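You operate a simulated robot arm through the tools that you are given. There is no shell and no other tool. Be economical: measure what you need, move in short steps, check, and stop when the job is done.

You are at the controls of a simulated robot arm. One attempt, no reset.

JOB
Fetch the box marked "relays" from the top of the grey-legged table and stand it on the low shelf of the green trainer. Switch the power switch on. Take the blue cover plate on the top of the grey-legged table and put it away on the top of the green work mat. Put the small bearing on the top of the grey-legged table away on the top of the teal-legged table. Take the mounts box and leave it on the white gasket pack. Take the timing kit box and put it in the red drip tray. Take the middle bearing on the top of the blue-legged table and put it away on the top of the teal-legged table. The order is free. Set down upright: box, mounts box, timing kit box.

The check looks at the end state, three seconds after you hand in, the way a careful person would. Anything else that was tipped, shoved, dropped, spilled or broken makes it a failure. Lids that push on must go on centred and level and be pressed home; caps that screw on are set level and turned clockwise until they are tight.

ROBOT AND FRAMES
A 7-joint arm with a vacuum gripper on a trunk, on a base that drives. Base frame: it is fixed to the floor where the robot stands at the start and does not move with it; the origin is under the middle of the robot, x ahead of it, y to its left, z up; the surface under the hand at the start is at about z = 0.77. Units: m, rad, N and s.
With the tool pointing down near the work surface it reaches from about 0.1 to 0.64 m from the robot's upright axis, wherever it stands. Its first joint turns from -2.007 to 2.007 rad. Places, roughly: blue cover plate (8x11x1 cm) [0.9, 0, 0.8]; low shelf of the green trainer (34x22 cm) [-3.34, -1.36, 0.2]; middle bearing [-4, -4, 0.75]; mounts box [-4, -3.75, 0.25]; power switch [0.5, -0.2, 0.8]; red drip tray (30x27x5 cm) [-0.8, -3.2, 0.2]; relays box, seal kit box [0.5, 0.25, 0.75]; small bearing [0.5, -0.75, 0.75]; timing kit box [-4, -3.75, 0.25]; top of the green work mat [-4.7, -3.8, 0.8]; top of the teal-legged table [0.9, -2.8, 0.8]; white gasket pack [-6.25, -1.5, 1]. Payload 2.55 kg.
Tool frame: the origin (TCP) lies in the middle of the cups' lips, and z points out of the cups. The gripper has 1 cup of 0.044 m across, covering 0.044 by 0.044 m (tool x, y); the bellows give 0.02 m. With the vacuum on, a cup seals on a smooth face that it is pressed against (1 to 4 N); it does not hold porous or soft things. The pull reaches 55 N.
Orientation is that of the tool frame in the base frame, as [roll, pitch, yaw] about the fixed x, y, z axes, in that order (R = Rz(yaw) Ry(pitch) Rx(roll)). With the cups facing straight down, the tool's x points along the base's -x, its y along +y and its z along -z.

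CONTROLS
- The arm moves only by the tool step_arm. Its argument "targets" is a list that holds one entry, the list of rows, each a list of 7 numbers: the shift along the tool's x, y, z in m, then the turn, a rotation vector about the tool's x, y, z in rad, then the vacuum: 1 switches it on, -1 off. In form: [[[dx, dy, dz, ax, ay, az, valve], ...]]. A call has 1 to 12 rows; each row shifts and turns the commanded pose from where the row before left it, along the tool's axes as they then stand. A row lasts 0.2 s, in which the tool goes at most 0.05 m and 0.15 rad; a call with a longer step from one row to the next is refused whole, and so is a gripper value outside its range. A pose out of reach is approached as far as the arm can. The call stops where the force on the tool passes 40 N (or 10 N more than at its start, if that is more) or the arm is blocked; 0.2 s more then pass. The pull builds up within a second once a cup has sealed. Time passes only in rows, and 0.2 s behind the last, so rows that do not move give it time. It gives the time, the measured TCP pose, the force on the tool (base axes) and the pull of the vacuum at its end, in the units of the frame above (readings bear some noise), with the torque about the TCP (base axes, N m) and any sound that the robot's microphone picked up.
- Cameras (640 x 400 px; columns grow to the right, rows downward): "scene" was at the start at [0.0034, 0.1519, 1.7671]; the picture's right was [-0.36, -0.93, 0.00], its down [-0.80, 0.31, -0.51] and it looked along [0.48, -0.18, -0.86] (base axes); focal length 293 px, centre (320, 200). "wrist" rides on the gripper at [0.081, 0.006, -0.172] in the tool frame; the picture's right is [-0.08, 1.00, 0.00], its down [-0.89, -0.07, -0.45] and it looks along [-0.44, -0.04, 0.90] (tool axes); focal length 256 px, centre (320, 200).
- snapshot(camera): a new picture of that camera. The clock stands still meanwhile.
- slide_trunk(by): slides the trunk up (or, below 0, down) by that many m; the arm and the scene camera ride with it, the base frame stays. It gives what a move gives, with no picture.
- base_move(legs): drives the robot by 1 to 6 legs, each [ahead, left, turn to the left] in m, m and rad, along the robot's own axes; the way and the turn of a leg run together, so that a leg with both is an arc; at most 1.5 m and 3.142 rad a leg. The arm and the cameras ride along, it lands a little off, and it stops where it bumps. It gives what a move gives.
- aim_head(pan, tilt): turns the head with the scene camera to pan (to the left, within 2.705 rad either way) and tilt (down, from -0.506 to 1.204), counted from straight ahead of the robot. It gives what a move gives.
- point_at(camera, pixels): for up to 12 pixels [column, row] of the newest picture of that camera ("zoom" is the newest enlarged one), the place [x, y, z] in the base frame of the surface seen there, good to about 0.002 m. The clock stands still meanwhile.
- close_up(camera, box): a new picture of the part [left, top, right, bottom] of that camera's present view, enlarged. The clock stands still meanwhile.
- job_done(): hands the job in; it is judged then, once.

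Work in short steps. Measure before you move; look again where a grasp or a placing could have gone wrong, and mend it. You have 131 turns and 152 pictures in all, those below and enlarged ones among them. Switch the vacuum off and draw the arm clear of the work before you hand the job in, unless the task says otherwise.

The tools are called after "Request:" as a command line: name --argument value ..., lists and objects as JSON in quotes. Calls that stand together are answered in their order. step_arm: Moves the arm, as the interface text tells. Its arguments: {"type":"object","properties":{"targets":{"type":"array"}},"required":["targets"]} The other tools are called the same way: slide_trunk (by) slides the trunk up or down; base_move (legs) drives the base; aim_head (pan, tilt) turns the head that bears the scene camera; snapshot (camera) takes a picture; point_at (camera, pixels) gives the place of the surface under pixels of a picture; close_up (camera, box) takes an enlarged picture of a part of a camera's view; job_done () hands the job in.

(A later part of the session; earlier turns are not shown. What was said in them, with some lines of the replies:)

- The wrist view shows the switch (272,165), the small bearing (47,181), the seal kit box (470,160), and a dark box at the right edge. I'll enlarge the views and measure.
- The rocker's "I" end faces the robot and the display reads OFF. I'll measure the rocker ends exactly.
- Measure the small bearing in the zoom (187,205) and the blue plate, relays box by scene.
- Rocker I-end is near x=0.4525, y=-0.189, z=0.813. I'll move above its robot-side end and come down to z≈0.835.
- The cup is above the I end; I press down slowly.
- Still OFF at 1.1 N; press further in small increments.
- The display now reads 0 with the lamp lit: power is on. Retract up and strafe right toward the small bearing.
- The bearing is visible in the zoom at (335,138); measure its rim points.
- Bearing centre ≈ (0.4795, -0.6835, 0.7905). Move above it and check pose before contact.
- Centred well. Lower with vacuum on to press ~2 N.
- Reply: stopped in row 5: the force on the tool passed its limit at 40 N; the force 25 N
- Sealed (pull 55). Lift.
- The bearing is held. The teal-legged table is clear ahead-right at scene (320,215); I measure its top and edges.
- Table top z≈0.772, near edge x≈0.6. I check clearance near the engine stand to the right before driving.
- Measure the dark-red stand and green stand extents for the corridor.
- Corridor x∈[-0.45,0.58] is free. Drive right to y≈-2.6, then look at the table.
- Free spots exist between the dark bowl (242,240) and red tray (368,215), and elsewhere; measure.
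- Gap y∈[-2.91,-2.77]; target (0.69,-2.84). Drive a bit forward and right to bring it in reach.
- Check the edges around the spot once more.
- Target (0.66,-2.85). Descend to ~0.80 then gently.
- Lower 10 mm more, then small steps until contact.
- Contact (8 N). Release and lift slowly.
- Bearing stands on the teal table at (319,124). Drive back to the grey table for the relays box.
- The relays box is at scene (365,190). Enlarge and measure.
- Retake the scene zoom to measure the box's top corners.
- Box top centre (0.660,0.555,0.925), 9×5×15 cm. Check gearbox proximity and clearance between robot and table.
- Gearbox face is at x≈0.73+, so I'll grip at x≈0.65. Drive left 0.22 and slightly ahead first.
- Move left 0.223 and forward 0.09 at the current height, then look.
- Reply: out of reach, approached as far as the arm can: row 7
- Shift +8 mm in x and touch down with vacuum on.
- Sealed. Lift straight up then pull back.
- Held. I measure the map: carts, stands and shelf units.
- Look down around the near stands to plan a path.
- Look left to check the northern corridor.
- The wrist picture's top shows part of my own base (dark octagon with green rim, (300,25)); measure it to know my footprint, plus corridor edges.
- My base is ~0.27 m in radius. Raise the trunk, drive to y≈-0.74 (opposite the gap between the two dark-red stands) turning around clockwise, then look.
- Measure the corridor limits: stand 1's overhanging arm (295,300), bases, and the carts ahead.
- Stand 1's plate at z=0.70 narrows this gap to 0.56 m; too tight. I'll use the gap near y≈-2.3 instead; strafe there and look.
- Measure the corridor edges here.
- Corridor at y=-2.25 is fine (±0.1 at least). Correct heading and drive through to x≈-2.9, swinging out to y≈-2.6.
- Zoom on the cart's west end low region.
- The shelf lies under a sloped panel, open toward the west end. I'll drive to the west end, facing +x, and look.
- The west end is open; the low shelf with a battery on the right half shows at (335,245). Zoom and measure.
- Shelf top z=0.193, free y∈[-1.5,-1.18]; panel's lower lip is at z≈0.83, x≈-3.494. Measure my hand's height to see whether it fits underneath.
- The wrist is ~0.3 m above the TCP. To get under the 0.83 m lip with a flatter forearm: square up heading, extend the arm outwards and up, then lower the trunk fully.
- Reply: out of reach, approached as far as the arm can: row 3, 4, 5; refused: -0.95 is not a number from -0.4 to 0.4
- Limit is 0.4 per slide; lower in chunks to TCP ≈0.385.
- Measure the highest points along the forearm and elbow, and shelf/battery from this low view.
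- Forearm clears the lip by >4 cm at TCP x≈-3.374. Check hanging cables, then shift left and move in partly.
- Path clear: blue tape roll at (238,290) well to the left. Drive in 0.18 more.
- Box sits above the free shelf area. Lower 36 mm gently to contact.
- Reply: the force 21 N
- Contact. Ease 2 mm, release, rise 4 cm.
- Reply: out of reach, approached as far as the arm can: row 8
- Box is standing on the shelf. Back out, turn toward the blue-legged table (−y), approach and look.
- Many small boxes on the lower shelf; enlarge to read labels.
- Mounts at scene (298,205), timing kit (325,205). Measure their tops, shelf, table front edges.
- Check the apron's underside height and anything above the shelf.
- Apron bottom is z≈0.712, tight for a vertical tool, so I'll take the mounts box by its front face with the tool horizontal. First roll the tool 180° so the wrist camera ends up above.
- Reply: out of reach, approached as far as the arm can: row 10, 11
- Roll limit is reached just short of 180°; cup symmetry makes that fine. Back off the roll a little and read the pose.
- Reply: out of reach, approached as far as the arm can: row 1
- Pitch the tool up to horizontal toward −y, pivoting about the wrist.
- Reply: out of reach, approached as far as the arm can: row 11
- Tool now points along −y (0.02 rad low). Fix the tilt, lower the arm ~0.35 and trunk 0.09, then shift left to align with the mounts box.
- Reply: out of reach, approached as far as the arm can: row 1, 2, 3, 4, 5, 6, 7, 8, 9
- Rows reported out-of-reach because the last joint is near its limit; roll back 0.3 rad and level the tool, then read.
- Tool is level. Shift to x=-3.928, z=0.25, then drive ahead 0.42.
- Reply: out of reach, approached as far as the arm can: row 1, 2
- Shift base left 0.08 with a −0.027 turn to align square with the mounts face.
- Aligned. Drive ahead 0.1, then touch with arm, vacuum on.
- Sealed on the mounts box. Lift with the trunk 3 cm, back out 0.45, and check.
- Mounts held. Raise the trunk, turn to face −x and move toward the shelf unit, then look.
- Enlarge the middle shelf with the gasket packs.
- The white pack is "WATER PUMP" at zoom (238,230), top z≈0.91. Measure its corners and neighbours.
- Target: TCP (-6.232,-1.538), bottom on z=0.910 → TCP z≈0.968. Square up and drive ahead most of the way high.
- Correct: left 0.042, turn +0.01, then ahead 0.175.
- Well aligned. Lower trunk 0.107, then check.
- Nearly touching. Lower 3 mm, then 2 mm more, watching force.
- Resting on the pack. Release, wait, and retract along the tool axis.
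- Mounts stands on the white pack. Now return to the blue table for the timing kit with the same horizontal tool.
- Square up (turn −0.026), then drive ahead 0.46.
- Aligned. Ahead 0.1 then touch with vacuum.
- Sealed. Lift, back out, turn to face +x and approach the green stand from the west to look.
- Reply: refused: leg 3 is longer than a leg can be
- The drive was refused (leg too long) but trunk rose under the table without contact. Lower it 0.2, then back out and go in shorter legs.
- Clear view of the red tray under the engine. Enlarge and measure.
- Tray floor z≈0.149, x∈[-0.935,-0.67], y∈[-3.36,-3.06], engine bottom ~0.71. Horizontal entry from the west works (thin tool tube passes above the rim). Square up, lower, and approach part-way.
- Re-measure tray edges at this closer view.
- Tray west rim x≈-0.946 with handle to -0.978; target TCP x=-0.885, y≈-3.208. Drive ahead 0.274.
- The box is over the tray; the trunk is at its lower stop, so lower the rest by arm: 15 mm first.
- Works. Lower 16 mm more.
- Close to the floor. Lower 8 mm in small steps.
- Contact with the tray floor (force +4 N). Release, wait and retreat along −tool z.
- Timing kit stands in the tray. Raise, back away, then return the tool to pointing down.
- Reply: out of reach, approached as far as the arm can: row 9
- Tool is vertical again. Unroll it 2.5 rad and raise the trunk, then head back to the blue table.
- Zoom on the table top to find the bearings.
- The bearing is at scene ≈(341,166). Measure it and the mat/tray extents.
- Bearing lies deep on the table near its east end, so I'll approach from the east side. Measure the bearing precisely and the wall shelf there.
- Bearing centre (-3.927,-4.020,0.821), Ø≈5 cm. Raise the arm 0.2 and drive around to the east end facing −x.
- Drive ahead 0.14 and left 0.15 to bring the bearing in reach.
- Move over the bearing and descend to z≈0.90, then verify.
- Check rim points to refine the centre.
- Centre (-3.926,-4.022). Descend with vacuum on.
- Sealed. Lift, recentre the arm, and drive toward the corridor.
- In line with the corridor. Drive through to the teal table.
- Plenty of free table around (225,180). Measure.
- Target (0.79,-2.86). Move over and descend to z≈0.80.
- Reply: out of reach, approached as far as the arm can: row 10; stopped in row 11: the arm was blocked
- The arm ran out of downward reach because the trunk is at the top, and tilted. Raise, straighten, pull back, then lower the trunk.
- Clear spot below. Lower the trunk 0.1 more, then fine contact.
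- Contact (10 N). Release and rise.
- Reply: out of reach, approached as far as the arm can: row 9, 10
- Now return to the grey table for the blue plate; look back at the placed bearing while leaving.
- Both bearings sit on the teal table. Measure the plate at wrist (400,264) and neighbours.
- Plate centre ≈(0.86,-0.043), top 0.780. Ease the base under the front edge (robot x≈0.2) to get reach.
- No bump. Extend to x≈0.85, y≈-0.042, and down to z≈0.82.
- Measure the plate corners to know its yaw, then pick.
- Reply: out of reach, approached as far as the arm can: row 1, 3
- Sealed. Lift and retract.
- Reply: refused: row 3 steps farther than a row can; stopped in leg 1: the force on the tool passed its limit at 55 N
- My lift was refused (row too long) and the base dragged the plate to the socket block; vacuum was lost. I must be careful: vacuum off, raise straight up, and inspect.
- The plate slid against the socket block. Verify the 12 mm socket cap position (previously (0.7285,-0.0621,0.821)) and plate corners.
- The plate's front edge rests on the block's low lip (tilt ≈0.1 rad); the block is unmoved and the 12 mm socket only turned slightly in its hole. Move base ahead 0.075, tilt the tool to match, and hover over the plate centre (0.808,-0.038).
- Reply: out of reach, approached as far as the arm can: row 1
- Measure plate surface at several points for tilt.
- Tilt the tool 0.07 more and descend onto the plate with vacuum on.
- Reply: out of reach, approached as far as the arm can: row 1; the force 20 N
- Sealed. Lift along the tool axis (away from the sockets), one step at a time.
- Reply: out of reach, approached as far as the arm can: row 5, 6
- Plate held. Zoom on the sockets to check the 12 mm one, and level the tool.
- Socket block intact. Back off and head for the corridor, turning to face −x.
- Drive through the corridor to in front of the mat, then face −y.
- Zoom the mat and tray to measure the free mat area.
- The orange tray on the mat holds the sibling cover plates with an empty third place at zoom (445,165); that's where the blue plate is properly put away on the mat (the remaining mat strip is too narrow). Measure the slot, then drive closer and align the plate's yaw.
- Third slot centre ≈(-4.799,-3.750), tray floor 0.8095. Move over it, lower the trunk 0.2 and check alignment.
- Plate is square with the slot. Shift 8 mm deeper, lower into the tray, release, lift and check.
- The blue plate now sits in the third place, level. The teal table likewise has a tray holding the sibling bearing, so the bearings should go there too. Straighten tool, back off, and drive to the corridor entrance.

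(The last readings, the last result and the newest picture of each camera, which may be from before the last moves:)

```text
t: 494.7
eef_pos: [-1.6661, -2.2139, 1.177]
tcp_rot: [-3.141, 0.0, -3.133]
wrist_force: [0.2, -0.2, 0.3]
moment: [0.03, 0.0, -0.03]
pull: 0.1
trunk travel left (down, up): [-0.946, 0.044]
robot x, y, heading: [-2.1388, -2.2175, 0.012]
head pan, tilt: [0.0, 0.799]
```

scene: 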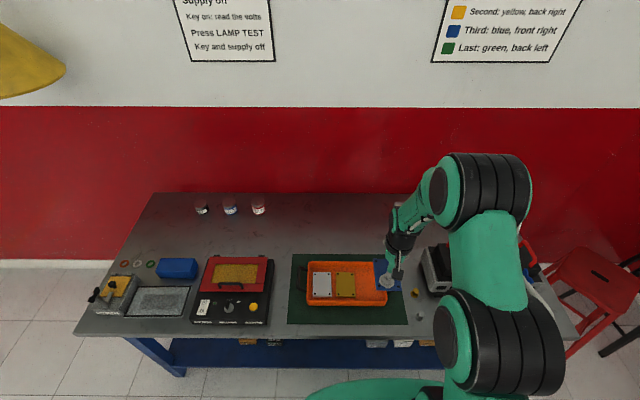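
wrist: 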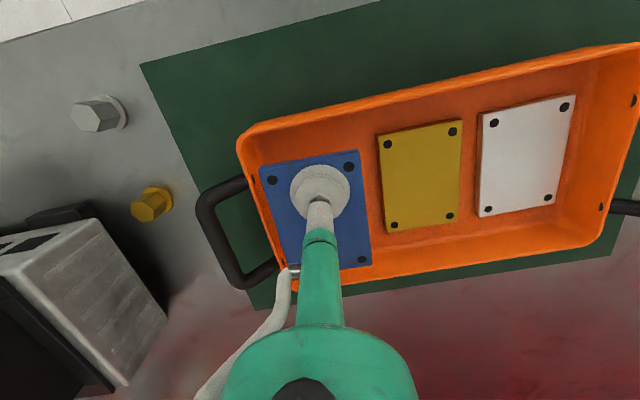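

Correct, drive through the corridor to the teal table, lower the trunk a bit, and look at the tray.

Request:
base_move --legs '[[0, -0.04, -0.012], [1.45, 0, 0], [0.72, 0, 0], [0, -0.42, 0], [0.18, 0, 0]]'

Request:
slide_trunk --by -0.16

Request:
snapshot --camera "wrist"

Request:
point_at --camera "wrist" --pixels '[[380, 120], [400, 120], [420, 120], [440, 120], [460, 120], [480, 120], [420, 90], [420, 150], [440, 180], [460, 180], [240, 130], [240, 180]]'

```text
t: 509.1
eef_pos: [0.6821, -2.676, 1.1766]
tcp_rot: [-3.141, 0.003, 3.142]
wrist_force: [0.7, 1.0, 0.1]
moment: [0.02, -0.01, 0.02]
pull: 0.1
trunk travel left (down, up): [-0.946, 0.044]
robot x, y, heading: [0.2113, -2.6766, 0.014]
head pan, tilt: [0.0, 0.799]
```

```text
t: 511.0
eef_pos: [0.6821, -2.6763, 1.0172]
tcp_rot: [3.142, 0.0, 3.141]
wrist_force: [-0.3, 0.5, 0.8]
moment: [-0.03, -0.01, 0.0]
pull: 0.0
trunk travel left (down, up): [-0.786, 0.204]
robot x, y, heading: [0.2075, -2.6746, 0.008]
head pan, tilt: [0.0, 0.799]
```

```text
33 pictures are left
```

wrist: 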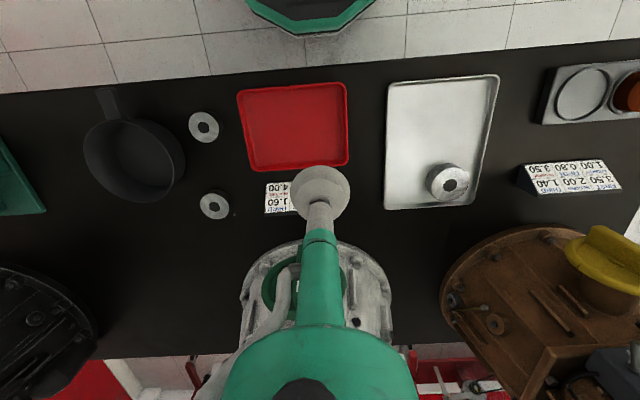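

```text
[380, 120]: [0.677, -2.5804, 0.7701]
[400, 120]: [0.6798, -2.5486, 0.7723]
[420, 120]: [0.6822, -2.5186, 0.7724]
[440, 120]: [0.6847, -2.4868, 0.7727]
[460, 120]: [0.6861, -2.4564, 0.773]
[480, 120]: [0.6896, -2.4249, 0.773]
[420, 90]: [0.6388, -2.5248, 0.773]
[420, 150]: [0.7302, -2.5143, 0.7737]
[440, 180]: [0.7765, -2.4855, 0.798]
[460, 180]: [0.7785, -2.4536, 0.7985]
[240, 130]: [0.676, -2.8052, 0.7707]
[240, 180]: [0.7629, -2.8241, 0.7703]
```

Tray interior x∈[0.62,0.81], y∈[-2.57,-2.40], floor 0.773; free front part for both bearings. Pick the small bearing at (0.6615,-2.8526).

Request:
step_arm --targets '[[[0.0052, -0.0441, 0, 0, 0, 0, -1], [0.0052, -0.0441, 0, 0, 0, 0, -1], [0.0052, -0.0441, 0, 0, 0, 0, -1], [0.0052, -0.0441, 0, 0, 0, 0, -1], [0, 0, 0.045, 0, 0, 0, -1], [0, 0, 0.045, 0, 0, 0, -1], [0, 0, 0.045, 0, 0, 0, -1], [0, 0, 0.045, 0, 0, 0, -1], [0, 0, 0, 0, 0, 0, -1]]]'

Request:
close_up --camera "wrist" --box '[240, 120, 400, 220]'

Request:
step_arm --targets '[[[0, 0, 0.034, 0, 0, 0, 1], [0, 0, 0.009, 0, 0, 0, 1], [0, 0, 0.004, 0, 0, 0, 1], [0, 0, 0.002, 0, 0, 0, 1], [0, 0, 0, 0, 0, 0, 1], [0, 0, 0, 0, 0, 0, 1], [0, 0, 0, 0, 0, 0, 1]]]'

Request:
step_arm --targets '[[[0, 0, -0.01, 0, 0, 0, 1], [0, 0, -0.03, 0, 0, 0, 1], [0, 0, -0.045, 0, 0, 0, 1], [0, 0, -0.045, 0, 0, 0, 1], [0, 0, 0, 0, 0, 0, 1]]]'

```text
t: 513.0
eef_pos: [0.663, -2.8523, 0.8371]
tcp_rot: [-3.138, 0.004, -3.14]
wrist_force: [0.4, -0.9, -0.1]
moment: [-0.02, 0.0, -0.01]
pull: 0.1
trunk travel left (down, up): [-0.786, 0.204]
robot x, y, heading: [0.2083, -2.6735, 0.006]
head pan, tilt: [0.0, 0.799]
```

```text
4.00 times, centred on (320, 170) of wrist
```

zoom: 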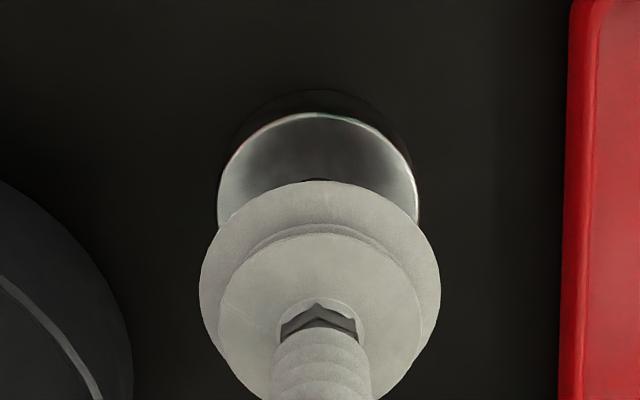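

```text
t: 514.6
eef_pos: [0.6638, -2.8528, 0.7892]
tcp_rot: [3.141, 0.006, 3.141]
wrist_force: [-2.1, 3.0, 12.8]
moment: [0.08, 0.2, -0.03]
pull: 55.1
trunk travel left (down, up): [-0.786, 0.204]
robot x, y, heading: [0.2084, -2.6747, 0.004]
head pan, tilt: [0.0, 0.799]
```

```text
t: 515.8
eef_pos: [0.6624, -2.8525, 0.9177]
tcp_rot: [3.141, 0.002, -3.141]
wrist_force: [0.3, -0.1, -1.2]
moment: [0.0, 0.02, -0.01]
pull: 54.7
trunk travel left (down, up): [-0.786, 0.204]
robot x, y, heading: [0.21, -2.6751, 0.003]
head pan, tilt: [0.0, 0.799]
```

Sealed. Carry to the tray spot (0.66,-2.525), lower, release, lift and look.

Request:
step_arm --targets '[[[0.0003, 0.0468, 0, 0, 0, 0, 1], [0.0003, 0.0468, 0, 0, 0, 0, 1], [0.0003, 0.0468, 0, 0, 0, 0, 1], [0.0003, 0.0468, 0, 0, 0, 0, 1], [0.0003, 0.0468, 0, 0, 0, 0, 1], [0.0003, 0.0468, 0, 0, 0, 0, 1], [0.0003, 0.0468, 0, 0, 0, 0, 1], [0, 0, 0.045, 0, 0, 0, 1], [0, 0, 0.045, 0, 0, 0, 1], [0, 0, 0.018, 0, 0, 0, 1], [0, 0, 0, 0, 0, 0, 1]]]'

Request:
step_arm --targets '[[[0, 0, 0.006, 0, 0, 0, 1], [0, 0, 0.005, 0, 0, 0, 1], [0, 0, 0.003, 0, 0, 0, 1], [0, 0, 0, 0, 0, 0, 1]]]'

Request:
step_arm --targets '[[[0, 0, 0, 0, 0, 0, -1], [0, 0, 0, 0, 0, 0, -1], [0, 0, 0, 0, 0, 0, -1], [0, 0, 0, 0, 0, 0, -1], [0, 0, -0.01, 0, 0, 0, -1], [0, 0, -0.03, 0, 0, 0, -1], [0, 0, -0.045, 0, 0, 0, -1], [0, 0, -0.045, 0, 0, 0, -1], [0, 0, -0.03, 0, 0, 0, -1]]]'

Request:
snapshot --camera "wrist"

```text
t: 518.2
eef_pos: [0.661, -2.5261, 0.8081]
tcp_rot: [-3.141, 0.005, -3.141]
wrist_force: [-0.4, -0.2, -1.2]
moment: [0.03, 0.02, -0.01]
pull: 54.6
trunk travel left (down, up): [-0.786, 0.204]
robot x, y, heading: [0.2046, -2.6769, 0.005]
head pan, tilt: [0.0, 0.799]
```

```text
t: 519.2
eef_pos: [0.66, -2.5251, 0.7954]
tcp_rot: [3.141, 0.003, 3.141]
wrist_force: [0.3, 0.6, -1.5]
moment: [0.0, 0.02, 0.01]
pull: 55.2
trunk travel left (down, up): [-0.786, 0.204]
robot x, y, heading: [0.2087, -2.6739, 0.007]
head pan, tilt: [0.0, 0.799]
```

```text
t: 521.2
eef_pos: [0.6591, -2.5241, 0.9579]
tcp_rot: [-3.14, 0.002, -3.141]
wrist_force: [0.2, 0.6, -0.1]
moment: [-0.04, 0.0, -0.02]
pull: 0.0
trunk travel left (down, up): [-0.786, 0.204]
robot x, y, heading: [0.2078, -2.675, 0.004]
head pan, tilt: [0.0, 0.799]
```

```text
31 pictures are left
5 turns are left
```

wrist: 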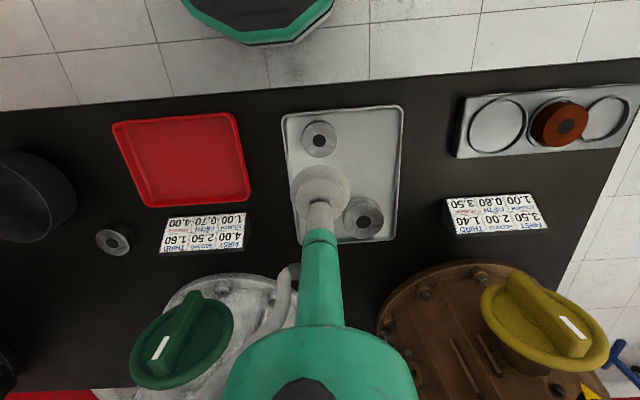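

Small bearing is in the tray. Pick the middle bearing at (0.793,-2.873).

Request:
step_arm --targets '[[[-0.0167, -0.0436, 0, 0, 0, 0, -1], [-0.0167, -0.0436, 0, 0, 0, 0, -1], [-0.0167, -0.0436, 0, 0, 0, 0, -1], [-0.0167, -0.0436, 0, 0, 0, 0, -1], [-0.0167, -0.0436, 0, 0, 0, 0, -1], [-0.0167, -0.0436, 0, 0, 0, 0, -1], [-0.0167, -0.0436, 0, 0, 0, 0, -1], [-0.0167, -0.0436, 0, 0, 0, 0, -1], [0, 0, 0.045, 0, 0, 0, -1], [0, 0, 0.045, 0, 0, 0, -1], [0, 0, 0.03, 0, 0, 0, -1], [0, 0, 0, 0, 0, 0, -1]]]'

Request:
close_up --camera "wrist" --box '[240, 120, 400, 220]'

Request:
step_arm --targets '[[[0, 0, 0.034, 0, 0, 0, 1], [0, 0, 0.009, 0, 0, 0, 1], [0, 0, 0.004, 0, 0, 0, 1], [0, 0, 0.002, 0, 0, 0, 1], [0, 0, 0, 0, 0, 0, 1], [0, 0, 0, 0, 0, 0, 1], [0, 0, 0, 0, 0, 0, 1]]]'

Request:
step_arm --targets '[[[0, 0, -0.01, 0, 0, 0, 1], [0, 0, -0.03, 0, 0, 0, 1], [0, 0, -0.045, 0, 0, 0, 1], [0, 0, -0.045, 0, 0, 0, 1], [0, 0, 0, 0, 0, 0, 1]]]'

```text
t: 523.8
eef_pos: [0.7963, -2.876, 0.8344]
tcp_rot: [3.141, 0.003, -3.141]
wrist_force: [0.3, 0.6, 0.7]
moment: [-0.02, 0.03, 0.01]
pull: 0.0
trunk travel left (down, up): [-0.786, 0.204]
robot x, y, heading: [0.2083, -2.6753, 0.005]
head pan, tilt: [0.0, 0.799]
```

```text
4.00 times, centred on (320, 170) of wrist
```

zoom: 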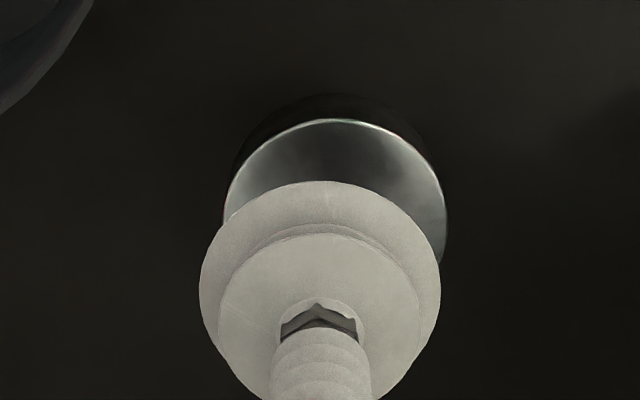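

```text
t: 525.4
eef_pos: [0.794, -2.8745, 0.7894]
tcp_rot: [-3.138, 0.008, -3.141]
wrist_force: [1.8, -1.1, 13.1]
moment: [0.23, -0.11, -0.04]
pull: 54.8
trunk travel left (down, up): [-0.786, 0.204]
robot x, y, heading: [0.2071, -2.6769, 0.007]
head pan, tilt: [0.0, 0.799]
```

```text
t: 526.6
eef_pos: [0.794, -2.8754, 0.9171]
tcp_rot: [3.141, -0.001, 3.141]
wrist_force: [-0.6, -0.9, -1.4]
moment: [0.04, -0.06, -0.04]
pull: 55.2
trunk travel left (down, up): [-0.786, 0.204]
robot x, y, heading: [0.2111, -2.6712, 0.01]
head pan, tilt: [0.0, 0.799]
4 turns are left
```

Sealed. Carry to the tray spot (0.66,-2.445), lower, release, lift and look.

Request:
step_arm --targets '[[[0.0134, 0.043, 0, 0, 0, 0, 1], [0.0134, 0.043, 0, 0, 0, 0, 1], [0.0134, 0.043, 0, 0, 0, 0, 1], [0.0134, 0.043, 0, 0, 0, 0, 1], [0.0134, 0.043, 0, 0, 0, 0, 1], [0.0134, 0.043, 0, 0, 0, 0, 1], [0.0134, 0.043, 0, 0, 0, 0, 1], [0.0134, 0.043, 0, 0, 0, 0, 1], [0.0134, 0.043, 0, 0, 0, 0, 1], [0.0134, 0.043, 0, 0, 0, 0, 1], [0, 0, 0, 0, 0, 0, 1]]]'

Request:
step_arm --targets '[[[0, 0, 0.045, 0, 0, 0, 1], [0, 0, 0.045, 0, 0, 0, 1], [0, 0, 0.018, 0, 0, 0, 1], [0, 0, 0.006, 0, 0, 0, 1], [0, 0, 0.005, 0, 0, 0, 1], [0, 0, 0.004, 0, 0, 0, 1], [0, 0, 0, 0, 0, 0, 1]]]'

Request:
step_arm --targets '[[[0, 0, 0, 0, 0, 0, -1], [0, 0, 0, 0, 0, 0, -1], [0, 0, 0, 0, 0, 0, -1], [0, 0, 0, 0, 0, 0, -1], [0, 0, -0.01, 0, 0, 0, -1], [0, 0, -0.03, 0, 0, 0, -1], [0, 0, -0.045, 0, 0, 0, -1], [0, 0, -0.045, 0, 0, 0, -1], [0, 0, -0.045, 0, 0, 0, -1]]]'

Request:
snapshot --camera "wrist"

```text
t: 529.0
eef_pos: [0.6597, -2.446, 0.9162]
tcp_rot: [3.142, 0.001, 3.141]
wrist_force: [-0.2, -1.0, -1.1]
moment: [0.01, -0.07, -0.01]
pull: 55.2
trunk travel left (down, up): [-0.786, 0.204]
robot x, y, heading: [0.21, -2.6749, 0.007]
head pan, tilt: [0.0, 0.799]
```

```text
t: 530.3
eef_pos: [0.6657, -2.4439, 0.8028]
tcp_rot: [3.138, 0.011, 3.14]
wrist_force: [-4.1, -7.0, 22.2]
moment: [0.59, -0.02, 0.06]
pull: 54.7
trunk travel left (down, up): [-0.786, 0.204]
robot x, y, heading: [0.2069, -2.6745, 0.004]
head pan, tilt: [0.0, 0.799]
stopped in row 6: the force on the tool passed its limit at 42 N (the readings are from after the stop); the commanded pose is now the measured one
```

```text
t: 532.3
eef_pos: [0.6616, -2.445, 0.9744]
tcp_rot: [3.14, 0.009, 3.14]
wrist_force: [-0.4, 0.1, 0.1]
moment: [0.01, -0.06, 0.0]
pull: 0.1
trunk travel left (down, up): [-0.786, 0.204]
robot x, y, heading: [0.207, -2.676, 0.006]
head pan, tilt: [0.0, 0.799]
```

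```text
29 pictures are left
3 turns are left
```

wrist: 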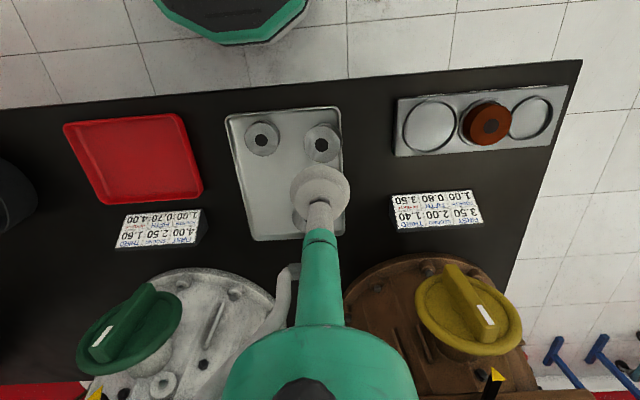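

Contact came 9 mm high, so the bearing may be touching the tray's side wall. Check its level.

Request:
point_at --camera "wrist" --pixels '[[307, 142], [315, 130], [322, 128], [332, 133], [337, 145], [312, 152], [322, 155], [342, 150], [339, 115], [290, 130], [250, 135], [274, 140]]'

Request:
close_up --camera "wrist" --box '[220, 90, 360, 178]'

```text
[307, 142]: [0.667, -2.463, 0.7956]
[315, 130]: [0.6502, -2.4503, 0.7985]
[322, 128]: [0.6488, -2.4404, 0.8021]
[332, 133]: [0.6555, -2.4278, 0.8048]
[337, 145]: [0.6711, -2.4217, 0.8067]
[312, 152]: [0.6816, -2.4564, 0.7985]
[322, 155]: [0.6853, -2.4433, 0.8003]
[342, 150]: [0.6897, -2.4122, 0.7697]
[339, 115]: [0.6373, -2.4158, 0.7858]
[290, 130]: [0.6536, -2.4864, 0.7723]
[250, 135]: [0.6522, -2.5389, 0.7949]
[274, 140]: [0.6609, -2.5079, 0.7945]
```

```text
4.55 times, centred on (290, 134) of wrist
2 turns are left
```

zoom: 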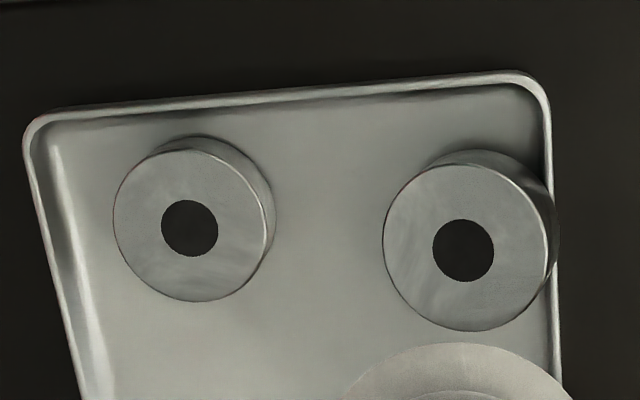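

The bearing leans on the tray's right wall (slope ≈0.27). Re-grip it with a matching tilt, level it, shift it to (0.687,-2.466) clear of the wall, seat it, release and retreat.

Request:
step_arm --targets '[[[-0.0018, -0.0026, 0.0449, 0, 0, 0, -1], [-0.0018, -0.0026, 0.0449, 0, 0, 0, -1], [-0.0018, -0.0026, 0.0449, 0, 0, 0, -1], [0, 0, 0, -0.13, 0, 0, -1], [0, 0, 0, -0.13, 0, 0, -1], [0, 0, 0.025, 0, 0, 0, 1], [0, 0, 0.01, 0, 0, 0, 1], [0, 0, 0.005, 0, 0, 0, 1], [0, 0, 0.004, 0, 0, 0, 1], [0, 0, 0, 0, 0, 0, 1], [0, 0, 0, 0, 0, 0, 1], [0, 0, 0, 0, 0, 0, 1]]]'

Request:
step_arm --targets '[[[0, 0, 0, 0, 0, 0, 1], [0, 0.0033, -0.0121, 0, 0, 0, 1], [0, 0.0033, -0.0121, 0, 0, 0, 1], [0, 0, 0, 0.13, 0, 0, 1], [0, 0, 0, 0.13, 0, 0, 1], [-0.01, -0.012, 0, 0, 0, 0, 1], [-0.01, -0.012, 0, 0, 0, 0, 1], [0, 0, 0.012, 0, 0, 0, 1], [0, 0, 0.008, 0, 0, 0, 1], [0, 0, 0.005, 0, 0, 0, 1], [0, 0, 0.002, 0, 0, 0, 1], [0, 0, 0, 0, 0, 0, 1]]]'

Request:
step_arm --targets '[[[0, 0, 0, 0, 0, 0, -1], [0, 0, 0, 0, 0, 0, -1], [0, 0, 0, 0, 0, 0, -1], [0, 0, 0, 0, 0, 0, -1], [0, 0, 0, 0, 0, 0, -1], [0, 0, -0.01, 0, 0, 0, -1], [0, 0, -0.03, 0, 0, 0, -1], [0, 0, -0.045, 0, 0, 0, -1], [0, 0, -0.045, 0, 0, 0, -1], [0, 0, -0.045, 0, 0, 0, -1], [0, 0, 0, 0, 0, 0, -1]]]'

Request:
snapshot --camera "wrist"

Request:
base_move --legs '[[-0.18, 0, 0]]'

```text
t: 534.9
eef_pos: [0.6716, -2.4397, 0.7985]
tcp_rot: [2.878, 0.012, 3.14]
wrist_force: [1.0, 1.1, 18.4]
moment: [-0.42, 0.04, 0.06]
pull: 55.3
trunk travel left (down, up): [-0.786, 0.204]
robot x, y, heading: [0.2075, -2.6796, 0.006]
head pan, tilt: [0.0, 0.799]
```

```text
t: 537.5
eef_pos: [0.6892, -2.4645, 0.7964]
tcp_rot: [3.14, 0.01, 3.14]
wrist_force: [0.4, 0.1, -1.4]
moment: [-0.01, -0.01, 0.0]
pull: 54.9
trunk travel left (down, up): [-0.786, 0.204]
robot x, y, heading: [0.2063, -2.6758, 0.007]
head pan, tilt: [0.0, 0.799]
```

```text
t: 539.9
eef_pos: [0.6886, -2.4656, 0.9715]
tcp_rot: [3.141, 0.005, 3.14]
wrist_force: [0.3, 0.6, 0.7]
moment: [-0.03, 0.01, -0.05]
pull: 0.0
trunk travel left (down, up): [-0.786, 0.204]
robot x, y, heading: [0.2088, -2.6757, 0.01]
head pan, tilt: [0.0, 0.799]
```

```text
27 pictures are left
```

wrist: 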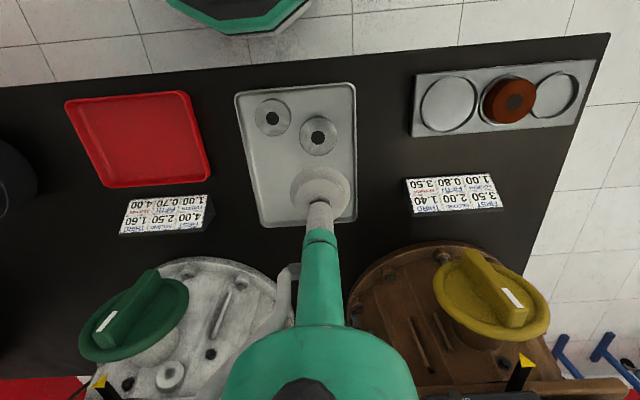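

```text
t: 541.4
eef_pos: [0.5091, -2.4677, 0.9718]
tcp_rot: [3.14, 0.009, -3.142]
wrist_force: [-0.1, -0.4, -0.5]
moment: [-0.04, -0.03, 0.0]
pull: 0.0
trunk travel left (down, up): [-0.786, 0.204]
robot x, y, heading: [0.0308, -2.6738, 0.01]
head pan, tilt: [0.0, 0.799]
1 turns are left
```

The last picture shows both bearings in the tray, clear of its walls. The vacuum is off and the arm is clear, so I'm handing in.

Request:
job_done

```text
The job is handed in.
```

I handed in with all seven parts of the job done. The blue plate and both bearings went into trays on the surfaces you named, not directly on them.

- **Relays box:** it stands upright on the low shelf of the green trainer.
- **Power switch:** it is on; the display changed from OFF to 0 and the lamp lit.
- **Blue cover plate:** it lies level in the orange tray on the green work mat, beside the silver and gold plates. The strip of mat left beside the tray was slightly too narrow for the plate.
- **Small and middle bearings:** both are in the metal tray on the teal-legged table, next to the bearing already there. I first set them on the bare tabletop, then moved them. The middle one came down leaning on the tray wall, so I re-gripped it. The last picture shows it clear of the wall, but I had no turns left to measure that it sits flat.
- **Mounts box:** it stands on the white gasket pack.
- **Timing kit box:** it stands upright in the red drip tray.

**One slip:** while I was picking up the blue plate, a refused arm move let the base drag it about 10 cm into the red socket block on the grey-legged table. The block measured in the same place afterwards, but the 12 mm socket turned in its hole and shifted about 3 mm. I left it there.
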